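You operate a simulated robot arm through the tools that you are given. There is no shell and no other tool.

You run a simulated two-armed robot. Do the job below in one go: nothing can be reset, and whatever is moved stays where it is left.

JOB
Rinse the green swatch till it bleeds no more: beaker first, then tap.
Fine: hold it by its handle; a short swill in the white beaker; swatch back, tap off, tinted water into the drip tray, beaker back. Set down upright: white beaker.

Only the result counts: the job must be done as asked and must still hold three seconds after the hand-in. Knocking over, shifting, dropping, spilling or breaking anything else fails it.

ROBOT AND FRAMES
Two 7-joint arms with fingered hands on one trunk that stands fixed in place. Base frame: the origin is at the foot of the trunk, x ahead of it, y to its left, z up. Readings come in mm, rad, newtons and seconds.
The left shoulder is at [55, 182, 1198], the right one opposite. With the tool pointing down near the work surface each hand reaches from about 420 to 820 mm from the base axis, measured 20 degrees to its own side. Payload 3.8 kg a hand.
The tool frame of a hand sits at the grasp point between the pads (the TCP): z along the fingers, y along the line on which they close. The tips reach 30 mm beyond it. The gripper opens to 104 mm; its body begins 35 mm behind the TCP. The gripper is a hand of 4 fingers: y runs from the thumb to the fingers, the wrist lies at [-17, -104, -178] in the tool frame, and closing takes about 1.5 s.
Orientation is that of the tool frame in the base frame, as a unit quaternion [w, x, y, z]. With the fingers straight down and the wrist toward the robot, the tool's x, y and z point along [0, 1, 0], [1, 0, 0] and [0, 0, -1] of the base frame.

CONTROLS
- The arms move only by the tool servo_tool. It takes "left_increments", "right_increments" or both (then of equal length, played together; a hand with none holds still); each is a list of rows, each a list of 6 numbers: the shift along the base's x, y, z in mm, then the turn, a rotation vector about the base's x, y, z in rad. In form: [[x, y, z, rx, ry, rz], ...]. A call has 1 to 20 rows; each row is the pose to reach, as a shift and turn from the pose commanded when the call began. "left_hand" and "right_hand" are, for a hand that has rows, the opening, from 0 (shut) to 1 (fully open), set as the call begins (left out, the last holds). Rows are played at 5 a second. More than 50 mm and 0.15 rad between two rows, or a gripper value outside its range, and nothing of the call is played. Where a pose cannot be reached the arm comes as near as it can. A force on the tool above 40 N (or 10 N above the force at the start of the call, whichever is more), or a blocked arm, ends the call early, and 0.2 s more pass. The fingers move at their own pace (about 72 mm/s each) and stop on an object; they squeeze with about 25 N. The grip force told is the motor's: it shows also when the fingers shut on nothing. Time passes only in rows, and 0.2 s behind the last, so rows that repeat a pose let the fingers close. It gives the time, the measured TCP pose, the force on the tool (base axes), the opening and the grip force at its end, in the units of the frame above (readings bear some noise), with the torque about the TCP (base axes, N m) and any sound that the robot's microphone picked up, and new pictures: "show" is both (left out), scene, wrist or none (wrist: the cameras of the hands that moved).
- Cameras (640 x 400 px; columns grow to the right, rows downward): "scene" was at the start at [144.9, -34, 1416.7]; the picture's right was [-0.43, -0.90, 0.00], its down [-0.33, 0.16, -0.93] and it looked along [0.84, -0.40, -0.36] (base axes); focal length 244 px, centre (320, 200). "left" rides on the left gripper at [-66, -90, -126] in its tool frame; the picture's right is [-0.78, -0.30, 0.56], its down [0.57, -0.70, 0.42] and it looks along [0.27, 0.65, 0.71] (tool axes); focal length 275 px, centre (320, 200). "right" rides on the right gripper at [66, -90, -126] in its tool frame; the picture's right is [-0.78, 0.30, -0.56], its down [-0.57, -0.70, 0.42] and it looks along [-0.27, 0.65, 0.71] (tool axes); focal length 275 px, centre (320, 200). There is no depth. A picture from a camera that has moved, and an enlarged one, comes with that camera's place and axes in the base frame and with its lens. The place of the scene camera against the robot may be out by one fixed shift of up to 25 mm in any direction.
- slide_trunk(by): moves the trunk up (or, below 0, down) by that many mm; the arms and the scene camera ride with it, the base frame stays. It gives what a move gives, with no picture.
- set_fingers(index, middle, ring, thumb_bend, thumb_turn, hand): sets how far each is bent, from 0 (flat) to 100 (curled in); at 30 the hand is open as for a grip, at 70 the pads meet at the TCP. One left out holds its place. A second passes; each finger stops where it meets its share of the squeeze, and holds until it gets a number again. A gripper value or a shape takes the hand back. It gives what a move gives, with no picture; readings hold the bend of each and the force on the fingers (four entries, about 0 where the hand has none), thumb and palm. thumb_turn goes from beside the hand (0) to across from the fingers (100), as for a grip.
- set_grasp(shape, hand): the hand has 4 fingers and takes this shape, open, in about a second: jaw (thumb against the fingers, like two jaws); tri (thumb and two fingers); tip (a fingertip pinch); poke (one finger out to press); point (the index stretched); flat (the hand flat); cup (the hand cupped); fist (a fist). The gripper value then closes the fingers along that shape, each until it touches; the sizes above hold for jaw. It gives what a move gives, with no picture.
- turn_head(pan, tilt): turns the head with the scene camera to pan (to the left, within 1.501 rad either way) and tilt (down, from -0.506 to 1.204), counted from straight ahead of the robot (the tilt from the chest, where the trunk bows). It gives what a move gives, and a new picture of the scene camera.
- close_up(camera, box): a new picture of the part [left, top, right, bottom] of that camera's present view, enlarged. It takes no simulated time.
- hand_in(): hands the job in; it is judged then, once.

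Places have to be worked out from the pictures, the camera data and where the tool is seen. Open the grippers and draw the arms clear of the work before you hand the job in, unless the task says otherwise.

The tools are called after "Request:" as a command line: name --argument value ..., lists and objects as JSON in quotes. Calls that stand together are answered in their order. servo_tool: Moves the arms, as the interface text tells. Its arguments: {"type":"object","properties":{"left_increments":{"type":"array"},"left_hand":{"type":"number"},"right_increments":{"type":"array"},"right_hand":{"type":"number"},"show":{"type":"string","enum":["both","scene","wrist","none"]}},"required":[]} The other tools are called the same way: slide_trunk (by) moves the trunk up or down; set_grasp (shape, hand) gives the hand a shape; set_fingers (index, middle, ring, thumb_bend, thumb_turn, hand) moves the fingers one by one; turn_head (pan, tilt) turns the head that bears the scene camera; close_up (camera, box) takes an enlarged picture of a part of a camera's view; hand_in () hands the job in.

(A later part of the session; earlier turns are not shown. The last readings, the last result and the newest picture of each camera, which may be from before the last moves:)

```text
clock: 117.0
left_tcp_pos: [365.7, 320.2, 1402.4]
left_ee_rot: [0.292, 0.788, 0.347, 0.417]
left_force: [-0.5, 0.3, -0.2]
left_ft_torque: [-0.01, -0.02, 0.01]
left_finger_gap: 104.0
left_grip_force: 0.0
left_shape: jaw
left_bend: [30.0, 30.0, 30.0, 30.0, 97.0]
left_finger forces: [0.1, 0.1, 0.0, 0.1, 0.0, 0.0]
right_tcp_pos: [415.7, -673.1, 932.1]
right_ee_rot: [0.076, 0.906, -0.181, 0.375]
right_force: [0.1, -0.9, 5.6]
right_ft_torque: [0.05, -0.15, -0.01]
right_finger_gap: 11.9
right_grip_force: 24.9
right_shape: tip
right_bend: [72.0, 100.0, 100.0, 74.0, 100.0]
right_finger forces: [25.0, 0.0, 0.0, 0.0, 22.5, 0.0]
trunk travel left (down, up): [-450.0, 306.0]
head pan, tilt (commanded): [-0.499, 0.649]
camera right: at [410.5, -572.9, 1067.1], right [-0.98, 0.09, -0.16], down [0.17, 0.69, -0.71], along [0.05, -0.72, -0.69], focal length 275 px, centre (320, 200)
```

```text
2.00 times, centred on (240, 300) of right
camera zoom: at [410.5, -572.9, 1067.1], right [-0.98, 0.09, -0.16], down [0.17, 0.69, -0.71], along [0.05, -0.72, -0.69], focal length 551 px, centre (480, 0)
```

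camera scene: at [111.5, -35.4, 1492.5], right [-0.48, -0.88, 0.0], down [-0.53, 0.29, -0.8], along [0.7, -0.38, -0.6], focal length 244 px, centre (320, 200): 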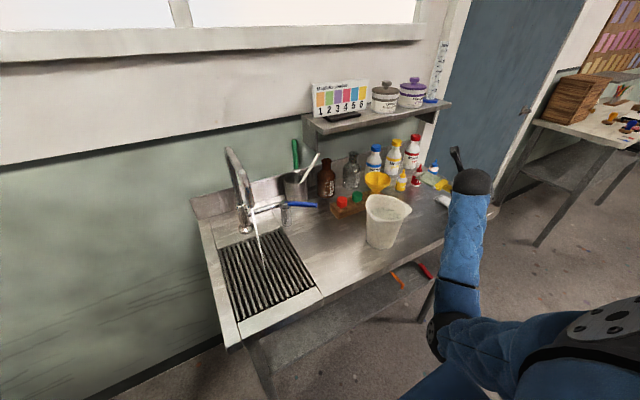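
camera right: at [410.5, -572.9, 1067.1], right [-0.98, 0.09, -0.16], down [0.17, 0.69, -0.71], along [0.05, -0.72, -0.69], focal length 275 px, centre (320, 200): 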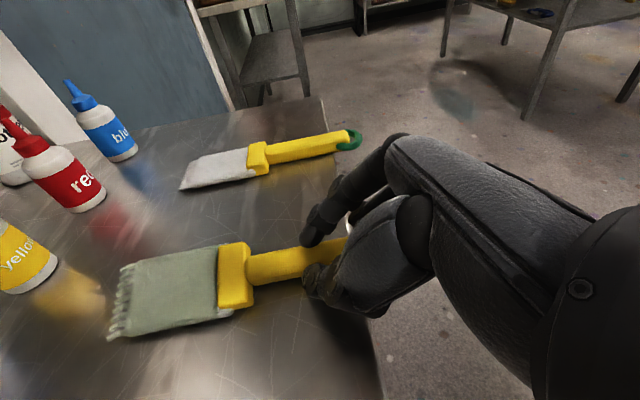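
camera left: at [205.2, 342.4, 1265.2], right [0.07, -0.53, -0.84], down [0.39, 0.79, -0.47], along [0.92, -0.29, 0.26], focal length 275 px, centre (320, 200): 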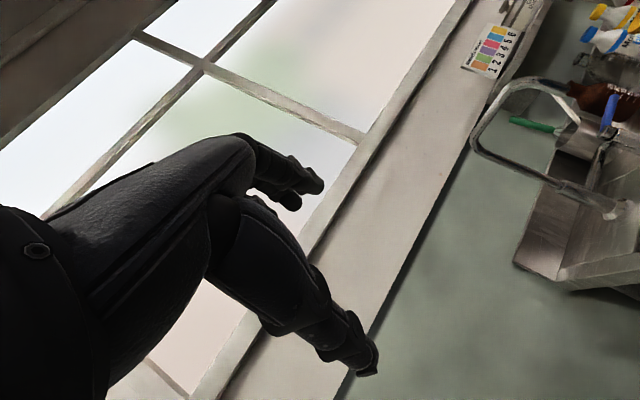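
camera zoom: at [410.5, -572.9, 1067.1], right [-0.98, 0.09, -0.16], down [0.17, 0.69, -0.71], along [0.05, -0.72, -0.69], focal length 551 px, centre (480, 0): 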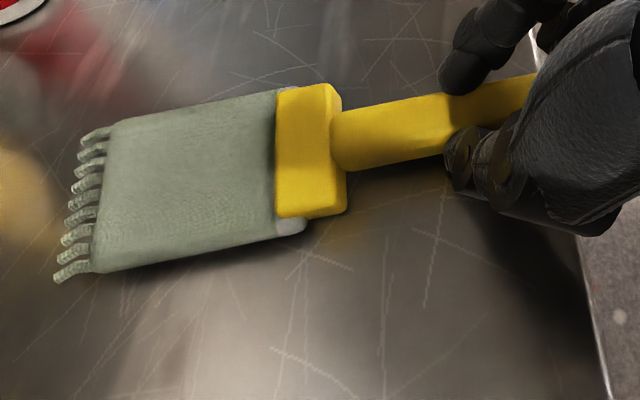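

Light 5.6 N contact and the swatch lies parallel to the white one. Opening the fingers now.

Request:
servo_tool --right_increments '[[0, 0, -1, 0, 0, 0], [0, 0, -1, 0, 0, 0], [0, 0, -1, 0, 0, 0], [0, 0, -1, 0, 0, 0], [0, 0, -1, 0, 0, 0], [0, 0, -1, 0, 0, 0], [0, 0, -1, 0, 0, 0], [0, 0, -1, 0, 0, 0]]' --right_hand 1 --show "wrist"

Request:
servo_tool --right_increments '[[0, 0, 25, 0, 0, 0], [0, 0, 60, 0, 0, 0], [0, 0, 100, 0, 0, 0], [0, 0, 140, 0, 0, 0]]' --show "wrist"

Request:
close_up --camera "right" --box '[80, 180, 400, 380]'

```text
clock: 118.8
left_tcp_pos: [366.5, 319.7, 1402.0]
left_ee_rot: [0.291, 0.788, 0.347, 0.418]
left_force: [-0.8, 0.0, 0.0]
left_ft_torque: [0.03, 0.0, -0.06]
left_finger_gap: 104.1
left_grip_force: 0.1
left_shape: jaw
left_bend: [30.0, 30.0, 30.0, 30.0, 97.0]
left_finger forces: [0.0, 0.1, 0.0, 0.1, 0.0, 0.1]
right_tcp_pos: [415.3, -672.5, 930.5]
right_ee_rot: [0.075, 0.906, -0.181, 0.375]
right_force: [-0.5, -0.2, -0.1]
right_ft_torque: [0.0, 0.0, 0.0]
right_finger_gap: 103.6
right_grip_force: 0.0
right_shape: tip
right_bend: [31.0, 98.0, 99.0, 30.0, 97.0]
right_finger forces: [0.1, 0.0, 0.1, 0.1, 0.0, 0.0]
trunk travel left (down, up): [-450.0, 306.0]
head pan, tilt (commanded): [-0.499, 0.649]
camera right: at [410.5, -572.8, 1064.7], right [-0.98, 0.09, -0.15], down [0.17, 0.69, -0.7], along [0.04, -0.72, -0.69], focal length 275 px, centre (320, 200)
```

right: 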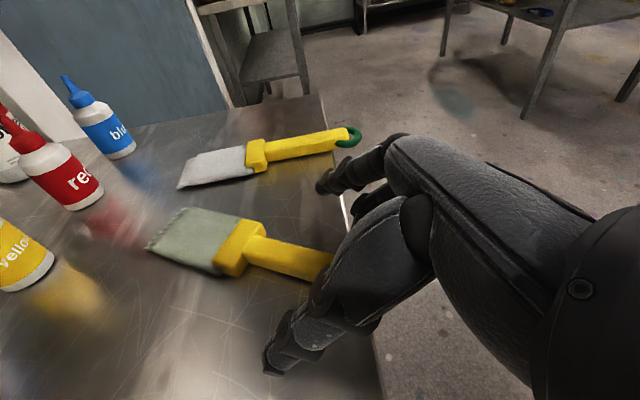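

```text
clock: 119.8
left_tcp_pos: [365.1, 320.9, 1402.6]
left_ee_rot: [0.291, 0.788, 0.348, 0.417]
left_force: [0.3, -0.4, 0.1]
left_ft_torque: [-0.03, 0.0, -0.01]
left_finger_gap: 103.9
left_grip_force: 0.0
left_shape: jaw
left_bend: [30.0, 30.0, 30.0, 30.0, 97.0]
left_finger forces: [0.1, 0.0, 0.1, 0.0, 0.0, 0.0]
right_tcp_pos: [415.4, -671.6, 1068.7]
right_ee_rot: [0.074, 0.907, -0.18, 0.374]
right_force: [0.0, 0.6, 0.3]
right_ft_torque: [-0.02, 0.05, 0.0]
right_finger_gap: 103.6
right_grip_force: 0.1
right_shape: tip
right_bend: [31.0, 98.0, 99.0, 30.0, 97.0]
right_finger forces: [0.1, 0.1, 0.0, 0.0, 0.1, 0.0]
trunk travel left (down, up): [-450.0, 306.0]
head pan, tilt (commanded): [-0.499, 0.649]
camera right: at [411.5, -571.9, 1204.1], right [-0.98, 0.09, -0.15], down [0.17, 0.69, -0.71], along [0.04, -0.72, -0.69], focal length 275 px, centre (320, 200)
```

right: 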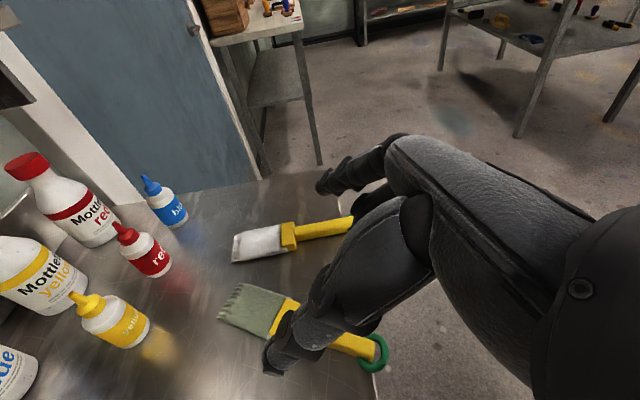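

```text
2.00 times, centred on (240, 280) of right
camera zoom: at [411.5, -571.9, 1204.1], right [-0.98, 0.09, -0.15], down [0.17, 0.69, -0.71], along [0.04, -0.72, -0.69], focal length 551 px, centre (480, 40)
```

zoom: 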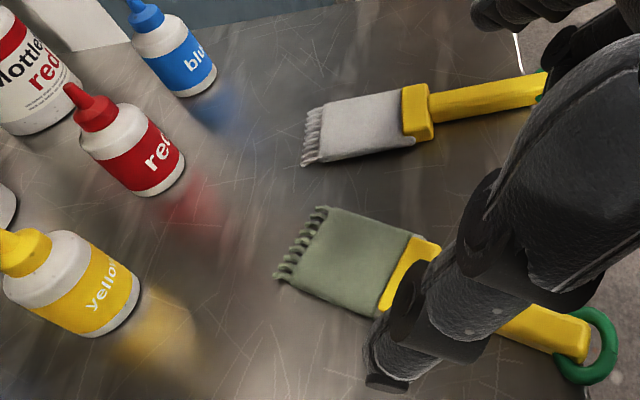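

On release the swatch swung about 26° (tip now at ≈(553, -737), ring at ≈(390, -657)), without touching the white one. I'll re-grip it in line with the handle and put it straight.

Request:
servo_tool --right_increments '[[0, 2, -40, 0, 0, -0.063], [0, 2, -80, 0, 0, -0.063], [0, 2, -112, 0, 0, -0.063], [0, 2, -132, 0, 0, -0.063], [0, 2, -141, 0, 0, -0.063], [0, 2, -141, 0, 0, -0.063]]' --show "wrist"

Request:
close_up --camera "right" --box '[80, 180, 400, 400]'

```text
clock: 121.2
left_tcp_pos: [366.3, 320.0, 1403.1]
left_ee_rot: [0.292, 0.788, 0.347, 0.417]
left_force: [-0.1, 0.8, -0.1]
left_ft_torque: [0.01, -0.01, 0.01]
left_finger_gap: 103.9
left_grip_force: 0.1
left_shape: jaw
left_bend: [30.0, 30.0, 30.0, 30.0, 97.0]
left_finger forces: [0.0, 0.0, 0.0, 0.0, 0.0, 0.0]
right_tcp_pos: [415.3, -669.1, 929.3]
right_ee_rot: [0.086, 0.9, -0.209, 0.374]
right_force: [-0.2, 0.6, -0.4]
right_ft_torque: [-0.01, -0.01, -0.03]
right_finger_gap: 103.8
right_grip_force: 0.1
right_shape: tip
right_bend: [31.0, 98.0, 99.0, 30.0, 97.0]
right_finger forces: [0.1, 0.1, 0.1, 0.0, 0.0, 0.0]
trunk travel left (down, up): [-450.0, 306.0]
head pan, tilt (commanded): [-0.499, 0.649]
camera right: at [417.1, -570.2, 1063.4], right [-0.98, 0.15, -0.15], down [0.22, 0.68, -0.7], along [0.0, -0.72, -0.69], focal length 275 px, centre (320, 200)
```

right: 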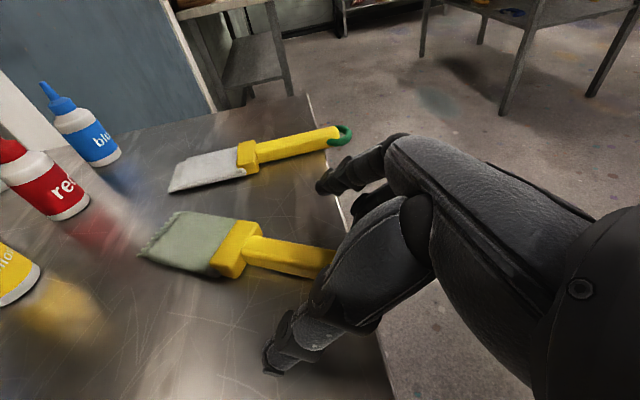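

```text
1.82 times, centred on (240, 290) of right
camera zoom: at [417.1, -570.2, 1063.4], right [-0.98, 0.15, -0.15], down [0.22, 0.68, -0.7], along [0.0, -0.72, -0.69], focal length 500 px, centre (466, 36)
```

zoom: 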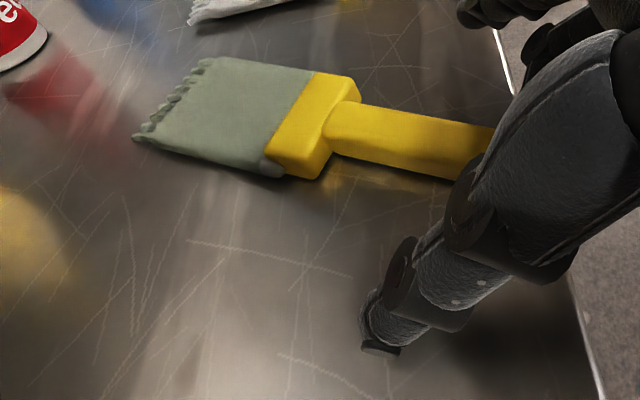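

The view matches the first good grasp, so hand and handle are aligned. Closing the pinch here.

Request:
servo_tool --right_increments '[[0, 0, -2, 0, 0, 0], [0, 0, -2, 0, 0, 0], [0, 0, -2, 0, 0, 0], [0, 0, -2, 0, 0, 0], [0, 0, -2, 0, 0, 0], [0, 0, -2, 0, 0, 0], [0, 0, -2, 0, 0, 0], [0, 0, -2, 0, 0, 0], [0, 0, -2, 0, 0, 0]]' --right_hand 0 --show "wrist"

Request:
servo_tool --right_increments '[[0, 0, 5, 0, 0, 0], [0, 0, 12, 0, 0, 0], [0, 0, 20, 0, 0, 0], [0, 0, 20, 0, 0, 0]]' --show "wrist"

Request:
close_up --camera "right" --box '[80, 180, 400, 400]'

```text
clock: 123.2
left_tcp_pos: [366.2, 320.3, 1402.6]
left_ee_rot: [0.291, 0.787, 0.348, 0.418]
left_force: [0.0, -0.1, -0.2]
left_ft_torque: [0.01, 0.0, -0.01]
left_finger_gap: 103.9
left_grip_force: 0.0
left_shape: jaw
left_bend: [30.0, 30.0, 30.0, 30.0, 97.0]
left_finger forces: [0.0, 0.0, 0.0, 0.0, 0.0, 0.0]
right_tcp_pos: [414.3, -671.1, 927.7]
right_ee_rot: [0.086, 0.9, -0.209, 0.373]
right_force: [0.6, -1.3, 5.0]
right_ft_torque: [0.0, -0.14, -0.04]
right_finger_gap: 13.8
right_grip_force: 24.4
right_shape: tip
right_bend: [72.0, 100.0, 100.0, 74.0, 100.0]
right_finger forces: [23.3, 0.0, 0.0, 0.0, 22.1, 0.1]
trunk travel left (down, up): [-450.0, 306.0]
head pan, tilt (commanded): [-0.499, 0.649]
camera right: at [416.7, -570.2, 1062.7], right [-0.98, 0.15, -0.15], down [0.22, 0.68, -0.71], along [0.0, -0.72, -0.69], focal length 275 px, centre (320, 200)
```

right: 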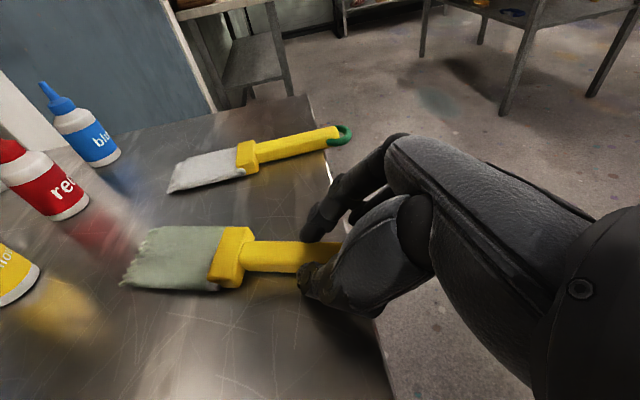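

```text
clock: 124.2
left_tcp_pos: [366.4, 320.2, 1402.1]
left_ee_rot: [0.292, 0.788, 0.347, 0.417]
left_force: [-0.1, -0.6, 0.1]
left_ft_torque: [0.0, 0.0, -0.03]
left_finger_gap: 103.8
left_grip_force: 0.0
left_shape: jaw
left_bend: [30.0, 30.0, 30.0, 30.0, 97.0]
left_finger forces: [0.1, 0.0, 0.0, 0.0, 0.0, 0.1]
right_tcp_pos: [414.9, -669.9, 947.0]
right_ee_rot: [0.086, 0.9, -0.209, 0.372]
right_force: [-0.4, 0.5, -0.1]
right_ft_torque: [0.0, 0.02, -0.02]
right_finger_gap: 13.0
right_grip_force: 24.6
right_shape: tip
right_bend: [72.0, 100.0, 100.0, 74.0, 100.0]
right_finger forces: [22.0, 1.2, 0.1, 0.0, 23.0, 0.1]
trunk travel left (down, up): [-450.0, 306.0]
head pan, tilt (commanded): [-0.499, 0.649]
camera right: at [416.9, -571.0, 1081.4], right [-0.98, 0.15, -0.15], down [0.21, 0.68, -0.7], along [0.0, -0.72, -0.69], focal length 275 px, centre (320, 200)
```

right: 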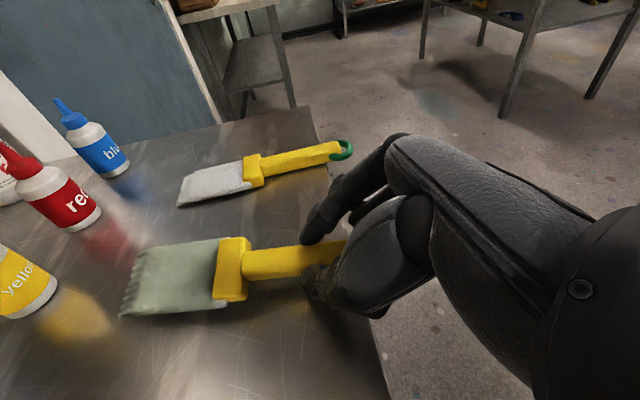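

```text
1.82 times, centred on (240, 290) of right
camera zoom: at [416.9, -571.0, 1081.4], right [-0.98, 0.15, -0.15], down [0.21, 0.68, -0.7], along [0.0, -0.72, -0.69], focal length 500 px, centre (466, 36)
```

zoom: 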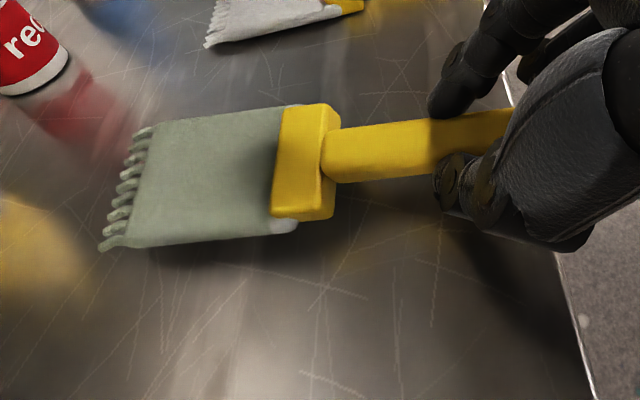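

The swatch in hand now points 9° to the right; I'll yaw 9° to straighten it, set the TCP at (413.5, -674) and lower it to the bench.

Request:
servo_tool --right_increments '[[-1, -2, 0, 0, 0, 0.08], [-1, -4, 0, 0, 0, 0.158], [-1, -4, -6, 0, 0, 0.158], [-1, -4, -11, 0, 0, 0.158], [-1, -4, -15, 0, 0, 0.158], [-1, -4, -15, 0, 0, 0.158]]' --show "wrist"

Request:
close_up --camera "right" --box '[80, 180, 400, 400]'

```text
clock: 125.6
left_tcp_pos: [366.4, 319.4, 1402.9]
left_ee_rot: [0.291, 0.788, 0.348, 0.417]
left_force: [-0.4, -0.4, -0.4]
left_ft_torque: [0.02, 0.0, -0.01]
left_finger_gap: 103.8
left_grip_force: 0.1
left_shape: jaw
left_bend: [30.0, 30.0, 30.0, 30.0, 97.0]
left_finger forces: [0.0, 0.0, 0.1, 0.0, 0.1, 0.0]
right_tcp_pos: [413.3, -674.9, 932.3]
right_ee_rot: [0.056, 0.914, -0.137, 0.379]
right_force: [-0.7, -1.1, 1.3]
right_ft_torque: [0.01, -0.09, -0.02]
right_finger_gap: 12.9
right_grip_force: 25.0
right_shape: tip
right_bend: [72.0, 100.0, 100.0, 74.0, 100.0]
right_finger forces: [23.0, 0.0, 0.0, 0.0, 22.4, 0.1]
trunk travel left (down, up): [-450.0, 306.0]
head pan, tilt (commanded): [-0.499, 0.649]
camera right: at [399.6, -575.7, 1066.6], right [-0.99, -0.01, -0.15], down [0.11, 0.7, -0.71], along [0.11, -0.71, -0.69], focal length 275 px, centre (320, 200)
```

right: 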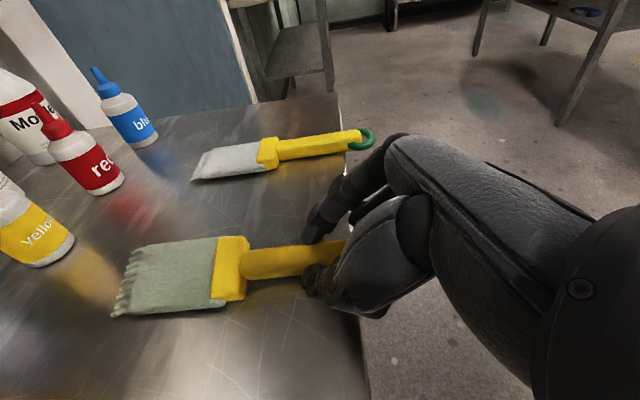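

```text
1.82 times, centred on (240, 290) of right
camera zoom: at [399.6, -575.7, 1066.6], right [-0.99, -0.01, -0.15], down [0.11, 0.7, -0.71], along [0.11, -0.71, -0.69], focal length 500 px, centre (466, 36)
```

zoom: 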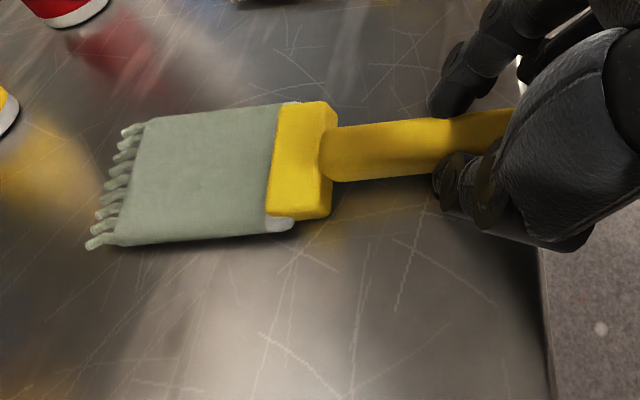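

Straight and just touching. I'll press it down about 6 mm so it lies flat under the curled finger, then open while holding that height.

Request:
servo_tool --right_increments '[[0, 0, -2, 0, 0, 0], [0, 0, -4, 0, 0, 0], [0, 0, -6, 0, 0, 0], [0, 0, -6, 0, 0, 0]]' --show "none"

Request:
servo_tool --right_increments '[[0, 0, 0, 0, 0, 0], [0, 0, 0, 0, 0, 0], [0, 0, 0, 0, 0, 0]]' --right_hand 0.25 --show "wrist"

Request:
close_up --camera "right" --box '[80, 180, 400, 400]'

```text
clock: 126.6
left_tcp_pos: [364.4, 320.8, 1402.0]
left_ee_rot: [0.292, 0.787, 0.347, 0.417]
left_force: [0.4, 0.3, -0.4]
left_ft_torque: [-0.03, -0.01, -0.01]
left_finger_gap: 104.1
left_grip_force: 0.0
left_shape: jaw
left_bend: [30.0, 30.0, 30.0, 30.0, 97.0]
left_finger forces: [0.1, 0.1, 0.1, 0.0, 0.0, 0.0]
right_tcp_pos: [413.3, -674.6, 928.9]
right_ee_rot: [0.058, 0.913, -0.138, 0.379]
right_force: [-0.7, -2.3, 11.1]
right_ft_torque: [0.0, -0.17, 0.01]
right_finger_gap: 13.7
right_grip_force: 24.9
right_shape: tip
right_bend: [72.0, 100.0, 100.0, 75.0, 100.0]
right_finger forces: [28.0, 0.3, 0.0, 0.1, 24.5, 0.0]
trunk travel left (down, up): [-450.0, 306.0]
head pan, tilt (commanded): [-0.499, 0.649]
```

```text
clock: 127.4
left_tcp_pos: [366.2, 319.6, 1402.5]
left_ee_rot: [0.291, 0.788, 0.347, 0.416]
left_force: [-0.2, -0.1, -0.4]
left_ft_torque: [0.0, -0.02, -0.01]
left_finger_gap: 103.9
left_grip_force: 0.1
left_shape: jaw
left_bend: [30.0, 30.0, 30.0, 30.0, 97.0]
left_finger forces: [0.0, 0.0, 0.0, 0.1, 0.1, 0.0]
right_tcp_pos: [413.1, -673.7, 925.8]
right_ee_rot: [0.057, 0.914, -0.138, 0.377]
right_force: [-0.4, 0.4, 3.3]
right_ft_torque: [-0.05, 0.06, 0.0]
right_finger_gap: 25.7
right_grip_force: 0.1
right_shape: tip
right_bend: [73.0, 98.0, 99.0, 74.0, 100.0]
right_finger forces: [0.1, 3.5, 0.0, 0.0, 0.4, 0.0]
trunk travel left (down, up): [-450.0, 306.0]
head pan, tilt (commanded): [-0.499, 0.649]
camera right: at [399.9, -575.3, 1060.7], right [-0.99, -0.01, -0.15], down [0.1, 0.7, -0.7], along [0.11, -0.71, -0.69], focal length 275 px, centre (320, 200)
```

right: 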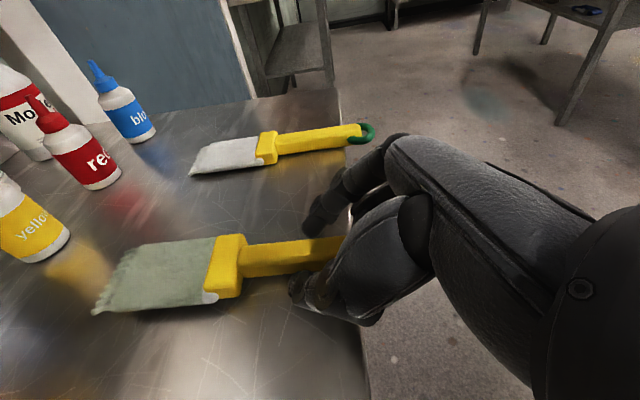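

```text
1.82 times, centred on (240, 290) of right
camera zoom: at [399.9, -575.3, 1060.7], right [-0.99, -0.01, -0.15], down [0.1, 0.7, -0.7], along [0.11, -0.71, -0.69], focal length 500 px, centre (466, 36)
```

zoom: 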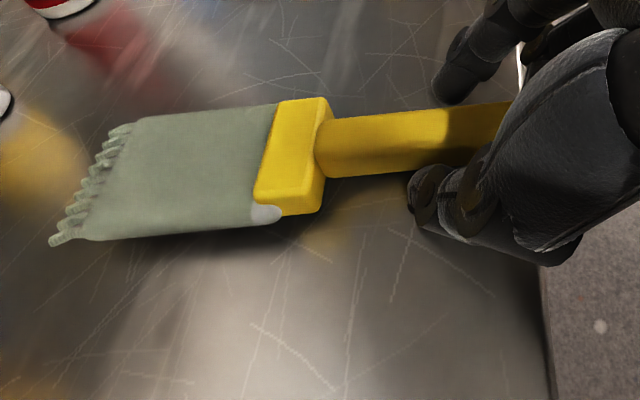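

The grip is off and the swatch stayed straight. Now opening fully, then lifting straight up.

Request:
servo_tool --right_increments '[[0, 0, 0, 0, 0, 0], [0, 0, 0, 0, 0, 0], [0, 0, 0, 0, 0, 0], [0, 0, 0, 0, 0, 0], [0, 0, 0, 0, 0, 0], [0, 0, 20, 0, 0, 0], [0, 0, 60, 0, 0, 0], [0, 0, 100, 0, 0, 0], [0, 0, 140, 0, 0, 0], [0, 0, 140, 0, 0, 0]]' --right_hand 1 --show "wrist"

Request:
close_up --camera "right" --box '[80, 180, 400, 380]'

```text
clock: 129.6
left_tcp_pos: [366.6, 319.9, 1404.3]
left_ee_rot: [0.292, 0.788, 0.347, 0.417]
left_force: [0.7, 0.1, -0.3]
left_ft_torque: [0.0, -0.01, 0.01]
left_finger_gap: 104.2
left_grip_force: 0.0
left_shape: jaw
left_bend: [30.0, 30.0, 30.0, 30.0, 97.0]
left_finger forces: [0.0, 0.1, 0.0, 0.1, 0.0, 0.1]
right_tcp_pos: [413.4, -673.4, 1066.4]
right_ee_rot: [0.056, 0.914, -0.137, 0.377]
right_force: [0.2, -0.2, 0.1]
right_ft_torque: [0.0, 0.02, -0.01]
right_finger_gap: 103.7
right_grip_force: 0.0
right_shape: tip
right_bend: [31.0, 98.0, 99.0, 30.0, 97.0]
right_finger forces: [0.0, 0.0, 0.0, 0.0, 0.0, 0.1]
trunk travel left (down, up): [-450.0, 306.0]
head pan, tilt (commanded): [-0.499, 0.649]
camera right: at [400.3, -575.7, 1201.4], right [-0.99, -0.01, -0.15], down [0.11, 0.7, -0.7], along [0.11, -0.71, -0.69], focal length 275 px, centre (320, 200)
```

right: 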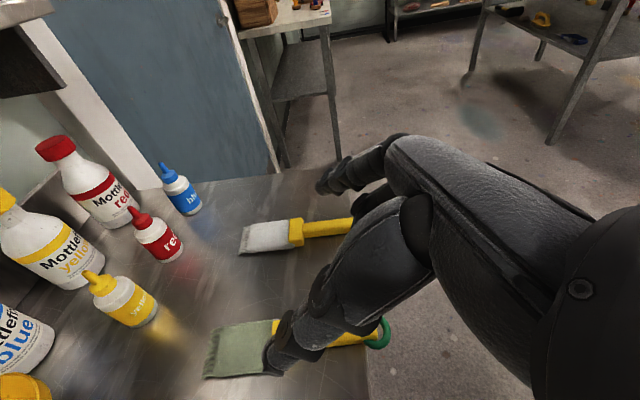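

```text
2.00 times, centred on (240, 280) of right
camera zoom: at [400.3, -575.7, 1201.4], right [-0.99, -0.01, -0.15], down [0.11, 0.7, -0.7], along [0.11, -0.71, -0.69], focal length 551 px, centre (480, 40)
```

zoom: 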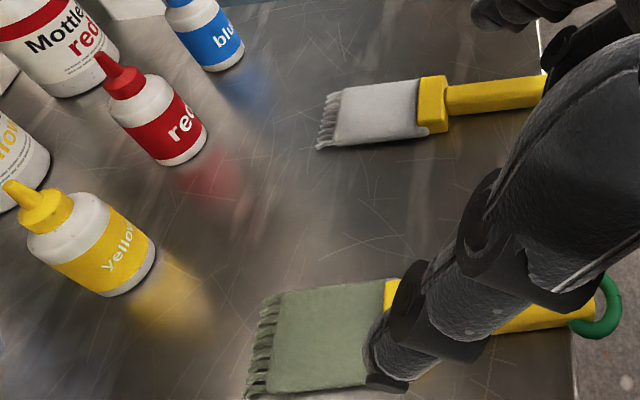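

The swatch is back: ring ≈(388, -681), tip ≈(566, -669), within a few mm and 4° of its first lie. Next is closing the tap: I'll rise and yaw left by the elbow-right route.

Request:
servo_tool --right_increments '[[0, 5, 40, 0, 0, 0.1], [-1, 15, 75, 0, 0, 0.23], [-2, 28, 105, 0, 0, 0.36], [-4, 42, 135, 0, 0, 0.5], [-6, 56, 160, 0, 0, 0.64], [-8, 70, 180, 0, 0, 0.78], [-9, 82, 198, 0, 0, 0.92], [-10, 91, 214, 0, 0, 1.072], [-10, 91, 214, 0, 0, 1.072]]' --right_hand 0.5 --show "scene"

Request:
close_up --camera "scene" --box '[200, 130, 360, 290]'

```text
refused: row 8 steps farther than a row can; nothing moved
```

```text
2.50 times, centred on (280, 210) of scene
camera zoom: at [112.0, -35.3, 1492.4], right [-0.48, -0.88, 0.0], down [-0.53, 0.29, -0.8], along [0.7, -0.38, -0.6], focal length 610 px, centre (420, 175)
```

zoom: 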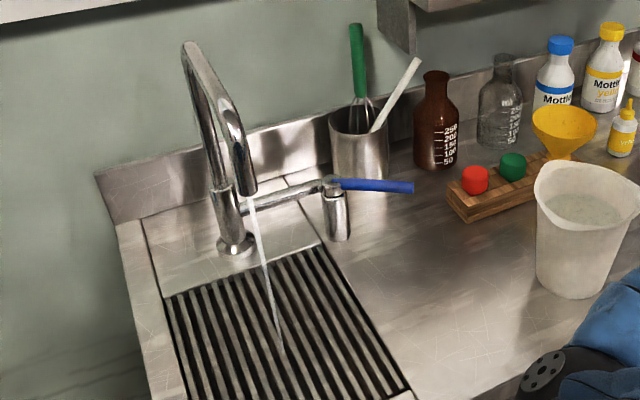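

The lever now points about 33° toward the robot (tip ≈(643, -326)). The last call was refused for a rotation step slightly too big; resending with smaller steps.

Request:
servo_tool --right_increments '[[0, 5, 40, 0, 0, 0.1], [-1, 15, 75, 0, 0, 0.22], [-2, 28, 105, 0, 0, 0.34], [-4, 42, 135, 0, 0, 0.46], [-6, 56, 160, 0, 0, 0.58], [-8, 70, 180, 0, 0, 0.7], [-9, 80, 195, 0, 0, 0.83], [-10, 86, 205, 0, 0, 0.95], [-10, 91, 214, 0, 0, 1.072], [-10, 91, 214, 0, 0, 1.072]]' --right_hand 0 --show "scene"

```text
clock: 131.8
left_tcp_pos: [366.7, 320.4, 1401.8]
left_ee_rot: [0.291, 0.788, 0.348, 0.417]
left_force: [-0.5, 0.4, 0.0]
left_ft_torque: [0.0, 0.02, 0.0]
left_finger_gap: 104.0
left_grip_force: 0.0
left_shape: jaw
left_bend: [30.0, 30.0, 30.0, 30.0, 97.0]
left_finger forces: [0.0, 0.0, 0.0, 0.0, 0.0, 0.0]
right_tcp_pos: [402.4, -582.8, 1280.2]
right_ee_rot: [-0.144, 0.855, 0.349, 0.355]
right_force: [-0.4, -0.8, -0.1]
right_ft_torque: [0.03, 0.01, 0.03]
right_finger_gap: 0.2
right_grip_force: 25.6
right_shape: tip
right_bend: [70.0, 100.0, 100.0, 69.0, 100.0]
right_finger forces: [0.0, 0.1, 0.0, 0.1, 0.0, 0.0]
trunk travel left (down, up): [-450.0, 306.0]
head pan, tilt (commanded): [-0.499, 0.649]
camera scene: at [112.0, -35.1, 1492.4], right [-0.48, -0.88, 0.0], down [-0.53, 0.29, -0.8], along [0.7, -0.38, -0.6], focal length 244 px, centre (320, 200)
```

scene: 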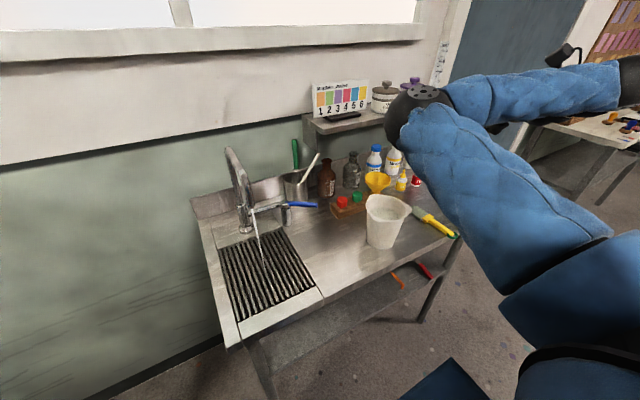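

Now rotating to the lever pose (fingers down, 30° forward, pinch closed as a poker) while moving toward the tap.

Request:
servo_tool --right_increments '[[15, 32, -5, -0.113, -0.02, 0.068], [35, 64, -10, -0.227, -0.04, 0.135], [60, 96, -20, -0.34, -0.06, 0.203], [88, 128, -35, -0.453, -0.08, 0.27], [116, 160, -50, -0.566, -0.1, 0.338], [144, 192, -70, -0.68, -0.12, 0.405], [172, 224, -90, -0.793, -0.14, 0.473], [198, 250, -110, -0.906, -0.1606, 0.5405], [198, 253, -130, -0.906, -0.1606, 0.5405], [198, 253, -130, -0.906, -0.1606, 0.5405]]' --show "both"

```text
clock: 134.0
left_tcp_pos: [366.8, 319.5, 1402.9]
left_ee_rot: [0.292, 0.788, 0.347, 0.416]
left_force: [-0.3, -0.1, -0.2]
left_ft_torque: [-0.01, 0.0, 0.01]
left_finger_gap: 104.0
left_grip_force: 0.1
left_shape: jaw
left_bend: [30.0, 30.0, 30.0, 30.0, 97.0]
left_finger forces: [0.0, 0.0, 0.1, 0.0, 0.0, 0.0]
right_tcp_pos: [602.9, -327.5, 1150.6]
right_ee_rot: [0.181, 0.682, 0.685, 0.183]
right_force: [0.0, -0.1, 0.8]
right_ft_torque: [0.0, 0.03, -0.01]
right_finger_gap: 0.1
right_grip_force: 25.1
right_shape: tip
right_bend: [70.0, 100.0, 100.0, 69.0, 100.0]
right_finger forces: [0.1, 0.0, 0.0, 0.0, 0.0, 0.1]
trunk travel left (down, up): [-450.0, 306.0]
head pan, tilt (commanded): [-0.499, 0.649]
camera scene: at [112.3, -34.6, 1492.5], right [-0.48, -0.88, 0.0], down [-0.53, 0.29, -0.8], along [0.7, -0.38, -0.6], focal length 244 px, centre (320, 200)
camera right: at [461.2, -262.1, 1213.8], right [-0.02, -0.78, 0.63], down [-0.4, -0.57, -0.72], along [0.92, -0.26, -0.3], focal length 275 px, centre (320, 200)
```

scene: 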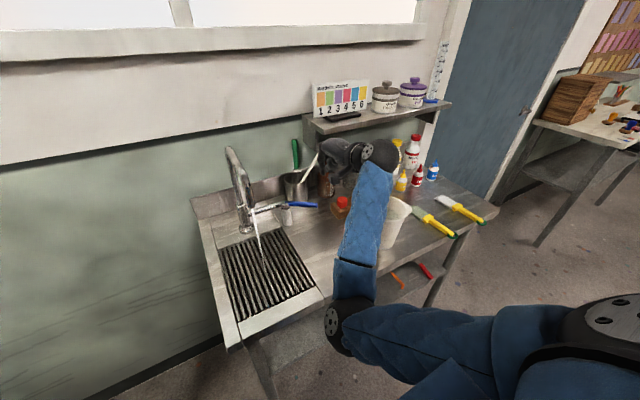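
right: 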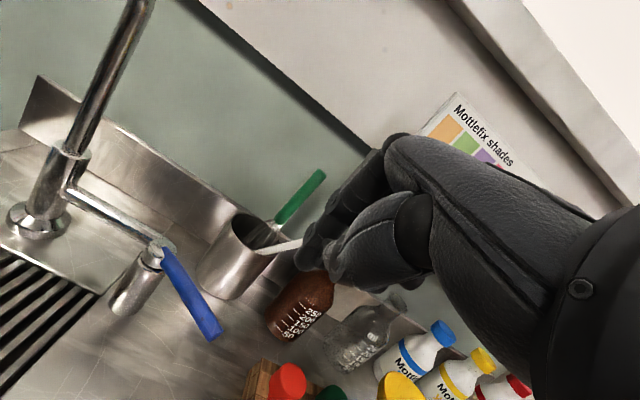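

The lever tip is confirmed at ≈(643, -322, 992). I'll lower the closed fingertips on the robot side of the lever, with a margin of about 10 mm.

Request:
servo_tool --right_increments '[[2, 10, -40, 0, 0, 0], [2, 20, -80, 0, 0, 0], [2, 22, -115, 0, 0, 0], [2, 22, -144, 0, 0, 0], [2, 22, -144, 0, 0, 0]]' --show "both"

Request:
close_up --camera "right" --box '[160, 120, 400, 300]'

Request:
close_up --camera "scene" --box '[220, 140, 380, 280]'

```text
clock: 135.2
left_tcp_pos: [366.6, 321.0, 1402.4]
left_ee_rot: [0.292, 0.789, 0.346, 0.416]
left_force: [0.5, 0.1, -0.4]
left_ft_torque: [0.0, 0.03, 0.01]
left_finger_gap: 103.9
left_grip_force: 0.0
left_shape: jaw
left_bend: [30.0, 30.0, 30.0, 30.0, 97.0]
left_finger forces: [0.0, 0.1, 0.0, 0.0, 0.1, 0.0]
right_tcp_pos: [602.7, -308.5, 1007.7]
right_ee_rot: [0.181, 0.682, 0.685, 0.183]
right_force: [-0.3, 0.4, -0.4]
right_ft_torque: [-0.02, -0.01, 0.02]
right_finger_gap: 0.0
right_grip_force: 25.2
right_shape: tip
right_bend: [70.0, 100.0, 100.0, 69.0, 100.0]
right_finger forces: [0.1, 0.0, 0.0, 0.0, 0.0, 0.0]
trunk travel left (down, up): [-450.0, 306.0]
head pan, tilt (commanded): [-0.499, 0.649]
camera scene: at [112.0, -34.6, 1492.5], right [-0.48, -0.88, 0.0], down [-0.53, 0.29, -0.8], along [0.7, -0.38, -0.6], focal length 244 px, centre (320, 200)
camera right: at [462.9, -242.3, 1071.4], right [-0.02, -0.78, 0.63], down [-0.4, -0.57, -0.72], along [0.92, -0.26, -0.3], focal length 275 px, centre (320, 200)
```

scene: 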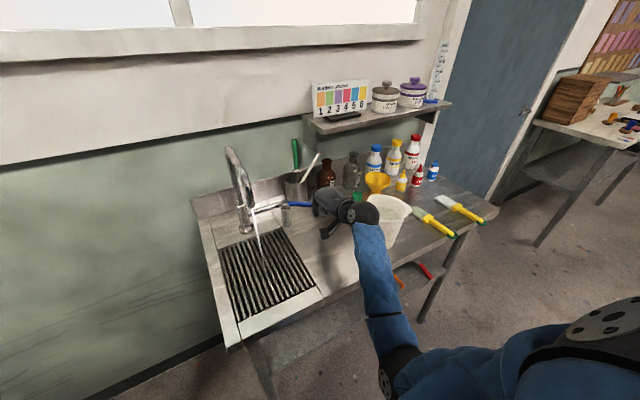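
right: 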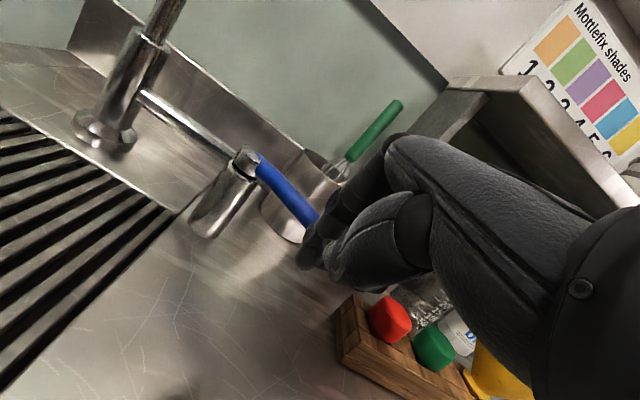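

```text
2.22 times, centred on (280, 210) of right
camera zoom: at [462.9, -242.3, 1071.4], right [-0.02, -0.78, 0.63], down [-0.4, -0.57, -0.72], along [0.92, -0.26, -0.3], focal length 612 px, centre (409, 178)
```

zoom: 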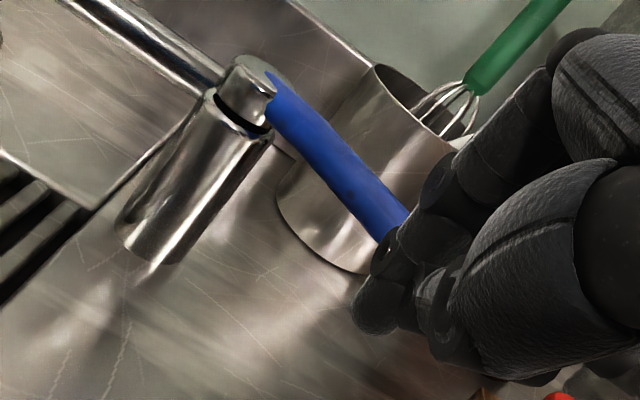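

```text
2.86 times, centred on (300, 210) of scene
camera zoom: at [112.0, -34.6, 1492.5], right [-0.48, -0.88, 0.0], down [-0.53, 0.29, -0.8], along [0.7, -0.38, -0.6], focal length 697 px, centre (377, 171)
```

zoom: 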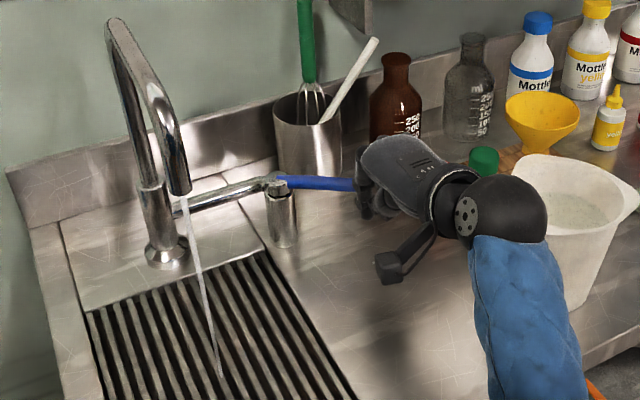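

The fingertips stand on the robot side of the lever. I'll push toward the wall in small steps and watch force and stream.

Request:
servo_tool --right_increments '[[8, 0, 0, 0, 0, 0], [16, 0, 0, 0, 0, 0], [24, 0, 0, 0, 0, 0], [32, -2, 0, 0, 0, 0], [40, -4, 0, 0, 0, 0], [46, -6, 0, 0, 0, 0], [52, -8, 0, 0, 0, 0], [58, -9, 0, 0, 0, 0]]' --show "both"

Request:
close_up --camera "scene" --box '[220, 140, 380, 280]'

Request:
close_up --camera "right" --box '[160, 120, 400, 300]'

```text
clock: 137.0
left_tcp_pos: [366.5, 321.3, 1402.4]
left_ee_rot: [0.291, 0.788, 0.347, 0.417]
left_force: [-0.5, 0.4, 0.3]
left_ft_torque: [0.03, 0.01, -0.01]
left_finger_gap: 103.9
left_grip_force: 0.0
left_shape: jaw
left_bend: [30.0, 30.0, 30.0, 30.0, 97.0]
left_finger forces: [0.0, 0.0, 0.1, 0.0, 0.0, 0.0]
right_tcp_pos: [661.4, -318.0, 1006.5]
right_ee_rot: [0.181, 0.683, 0.684, 0.182]
right_force: [-0.9, -0.2, 0.2]
right_ft_torque: [-0.02, -0.02, -0.03]
right_finger_gap: 0.0
right_grip_force: 25.0
right_shape: tip
right_bend: [70.0, 100.0, 100.0, 69.0, 100.0]
right_finger forces: [0.0, 0.0, 0.1, 0.1, 0.0, 0.0]
trunk travel left (down, up): [-450.0, 306.0]
head pan, tilt (commanded): [-0.499, 0.649]
camera scene: at [112.0, -35.1, 1492.5], right [-0.48, -0.88, 0.0], down [-0.53, 0.29, -0.8], along [0.7, -0.38, -0.6], focal length 244 px, centre (320, 200)
camera right: at [520.8, -251.6, 1069.8], right [-0.02, -0.78, 0.63], down [-0.4, -0.57, -0.72], along [0.92, -0.26, -0.3], focal length 275 px, centre (320, 200)
```

scene: 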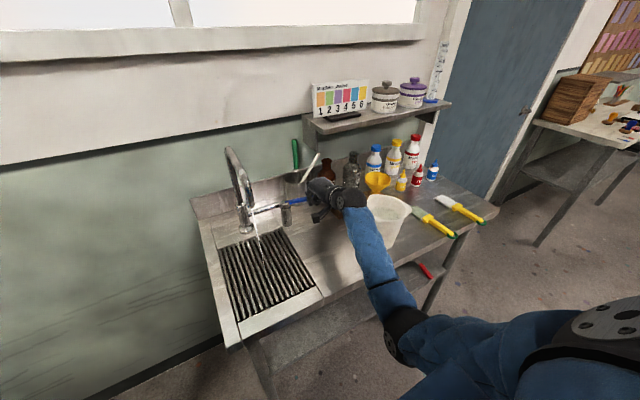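
right: 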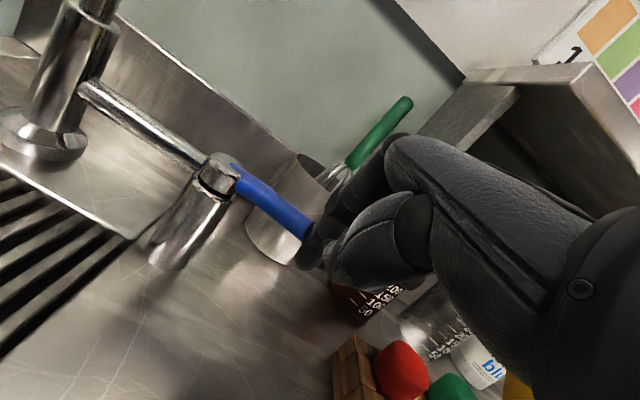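

```text
2.86 times, centred on (300, 210) of scene
camera zoom: at [112.0, -35.1, 1492.5], right [-0.48, -0.88, 0.0], down [-0.53, 0.29, -0.8], along [0.7, -0.38, -0.6], focal length 697 px, centre (377, 171)
```

zoom: 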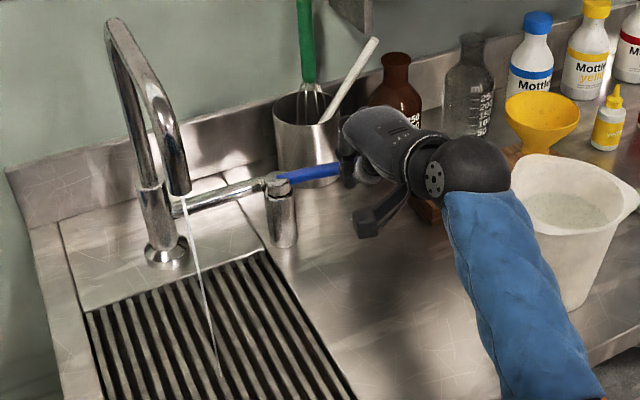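

```text
2.22 times, centred on (280, 210) of right
camera zoom: at [520.8, -251.6, 1069.8], right [-0.02, -0.78, 0.63], down [-0.4, -0.57, -0.72], along [0.92, -0.26, -0.3], focal length 612 px, centre (409, 178)
```

zoom: 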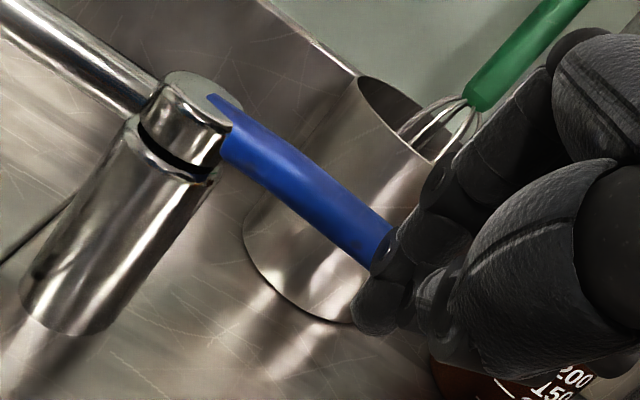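

The stream is getting thin; the lever is nearly closed. I'll push the remaining couple of centimetres in 4 mm steps until it stops.

Request:
servo_tool --right_increments '[[4, -1, 0, 0, 0, 0], [8, -1, 0, 0, 0, 0], [12, -2, 0, 0, 0, 0], [16, -2, 0, 0, 0, 0], [20, -2, 0, 0, 0, 0]]' --show "both"

Request:
close_up --camera "scene" --box '[220, 140, 380, 280]'

```text
clock: 138.2
left_tcp_pos: [364.2, 319.9, 1404.3]
left_ee_rot: [0.292, 0.788, 0.347, 0.417]
left_force: [0.1, 0.3, -0.1]
left_ft_torque: [0.02, -0.01, -0.01]
left_finger_gap: 103.9
left_grip_force: 0.0
left_shape: jaw
left_bend: [30.0, 30.0, 30.0, 30.0, 97.0]
left_finger forces: [0.1, 0.0, 0.1, 0.1, 0.1, 0.1]
right_tcp_pos: [679.8, -320.5, 1006.7]
right_ee_rot: [0.182, 0.682, 0.684, 0.183]
right_force: [-11.9, 0.0, 2.7]
right_ft_torque: [0.0, 0.12, -0.03]
right_finger_gap: 0.0
right_grip_force: 25.8
right_shape: tip
right_bend: [70.0, 100.0, 100.0, 69.0, 100.0]
right_finger forces: [0.1, 0.0, 0.1, 0.0, 28.7, 0.1]
trunk travel left (down, up): [-450.0, 306.0]
head pan, tilt (commanded): [-0.499, 0.649]
camera scene: at [109.8, -34.8, 1492.7], right [-0.48, -0.88, 0.0], down [-0.53, 0.29, -0.8], along [0.7, -0.38, -0.6], focal length 244 px, centre (320, 200)
camera right: at [539.4, -253.4, 1070.3], right [-0.02, -0.78, 0.63], down [-0.4, -0.57, -0.72], along [0.92, -0.26, -0.3], focal length 275 px, centre (320, 200)
```

scene: 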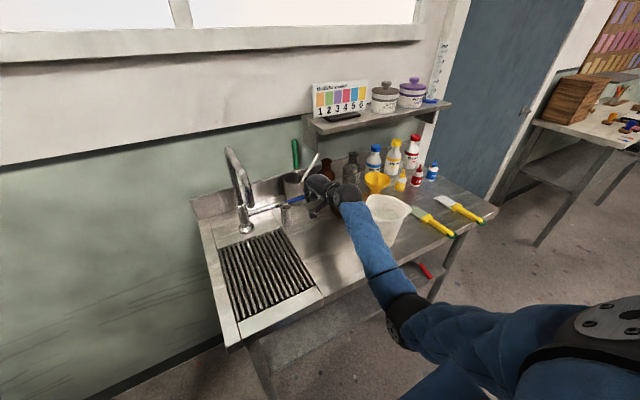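
right: 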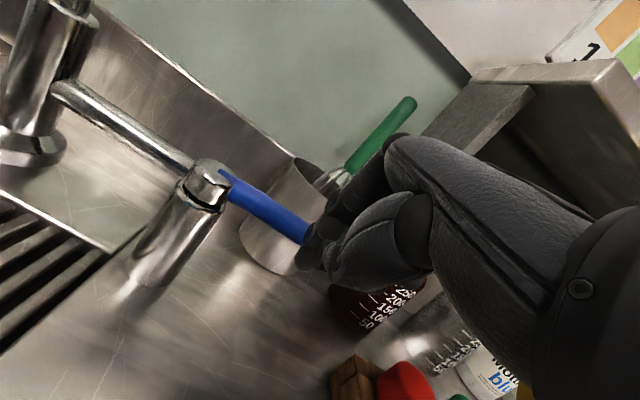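

```text
2.86 times, centred on (300, 210) of scene
camera zoom: at [109.8, -34.8, 1492.7], right [-0.48, -0.88, 0.0], down [-0.53, 0.29, -0.8], along [0.7, -0.38, -0.6], focal length 697 px, centre (377, 171)
```

zoom: 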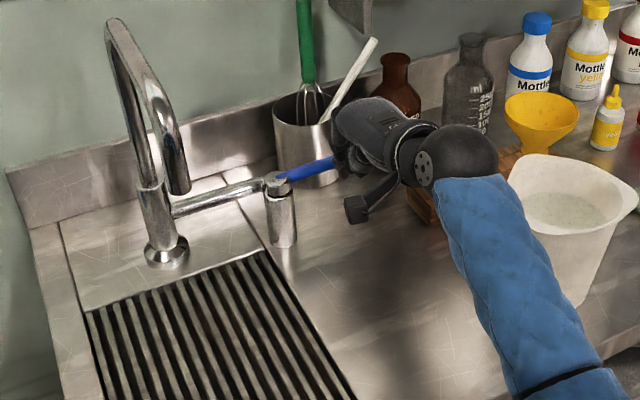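

The tap is shut and the lever rests on its stop (12 N). I'll back off the lever, rise, and head for a safe high spot before turning the hand for the beaker.

Request:
servo_tool --right_increments '[[-10, 0, 0, 0, 0, 0], [-30, 0, 5, 0, 0, 0], [-40, 0, 40, 0, 0, 0], [-45, 0, 85, 0, 0, 0], [-55, 0, 130, 0, 0.1, 0], [-75, -10, 170, 0, 0.22, 0], [-100, -30, 205, 0, 0.34, 0], [-130, -55, 235, 0, 0.46, 0], [-160, -80, 260, 0, 0.52, 0], [-190, -105, 285, 0, 0.52, 0], [-215, -130, 310, 0, 0.52, 0], [-215, -130, 310, 0, 0.52, 0]]' --right_hand 1 --show "scene"

Request:
close_up --camera "scene" --box '[200, 130, 420, 290]'

```text
clock: 140.8
left_tcp_pos: [366.9, 321.0, 1401.2]
left_ee_rot: [0.291, 0.788, 0.348, 0.417]
left_force: [0.3, 1.2, -0.1]
left_ft_torque: [-0.02, 0.0, -0.02]
left_finger_gap: 103.8
left_grip_force: 0.1
left_shape: jaw
left_bend: [30.0, 30.0, 30.0, 30.0, 97.0]
left_finger forces: [0.0, 0.1, 0.0, 0.0, 0.1, 0.1]
right_tcp_pos: [467.2, -449.8, 1317.8]
right_ee_rot: [-0.001, 0.707, 0.707, 0.001]
right_force: [-0.3, 0.5, -0.5]
right_ft_torque: [-0.02, 0.02, 0.0]
right_finger_gap: 103.7
right_grip_force: 0.1
right_shape: tip
right_bend: [31.0, 98.0, 99.0, 30.0, 97.0]
right_finger forces: [0.0, 0.0, 0.0, 0.1, 0.1, 0.0]
trunk travel left (down, up): [-450.0, 306.0]
head pan, tilt (commanded): [-0.499, 0.649]
camera scene: at [113.0, -34.6, 1492.4], right [-0.48, -0.88, 0.0], down [-0.53, 0.29, -0.8], along [0.7, -0.38, -0.61], focal length 244 px, centre (320, 200)
```

scene: 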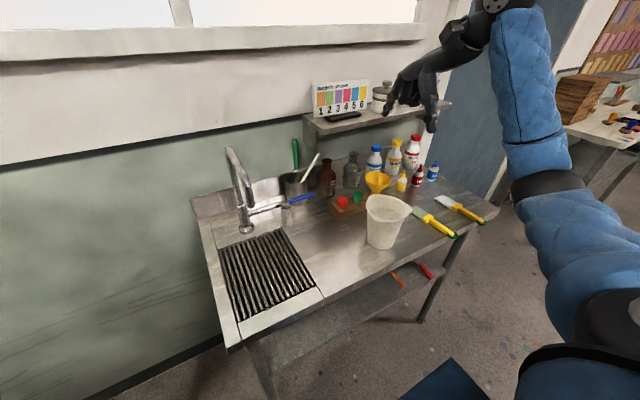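

```text
2.50 times, centred on (310, 210) of scene
camera zoom: at [113.0, -34.6, 1492.4], right [-0.48, -0.88, 0.0], down [-0.53, 0.29, -0.8], along [0.7, -0.38, -0.61], focal length 610 px, centre (345, 175)
```

zoom: 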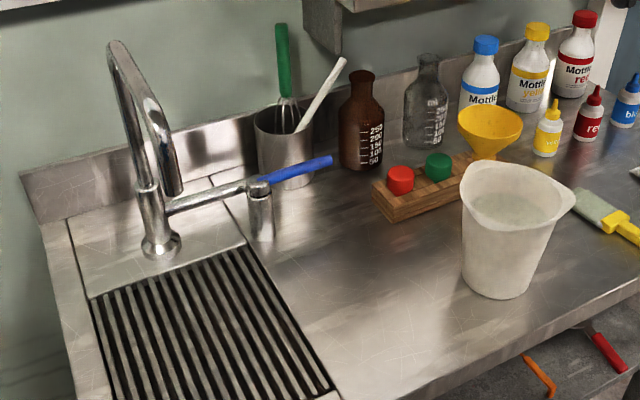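

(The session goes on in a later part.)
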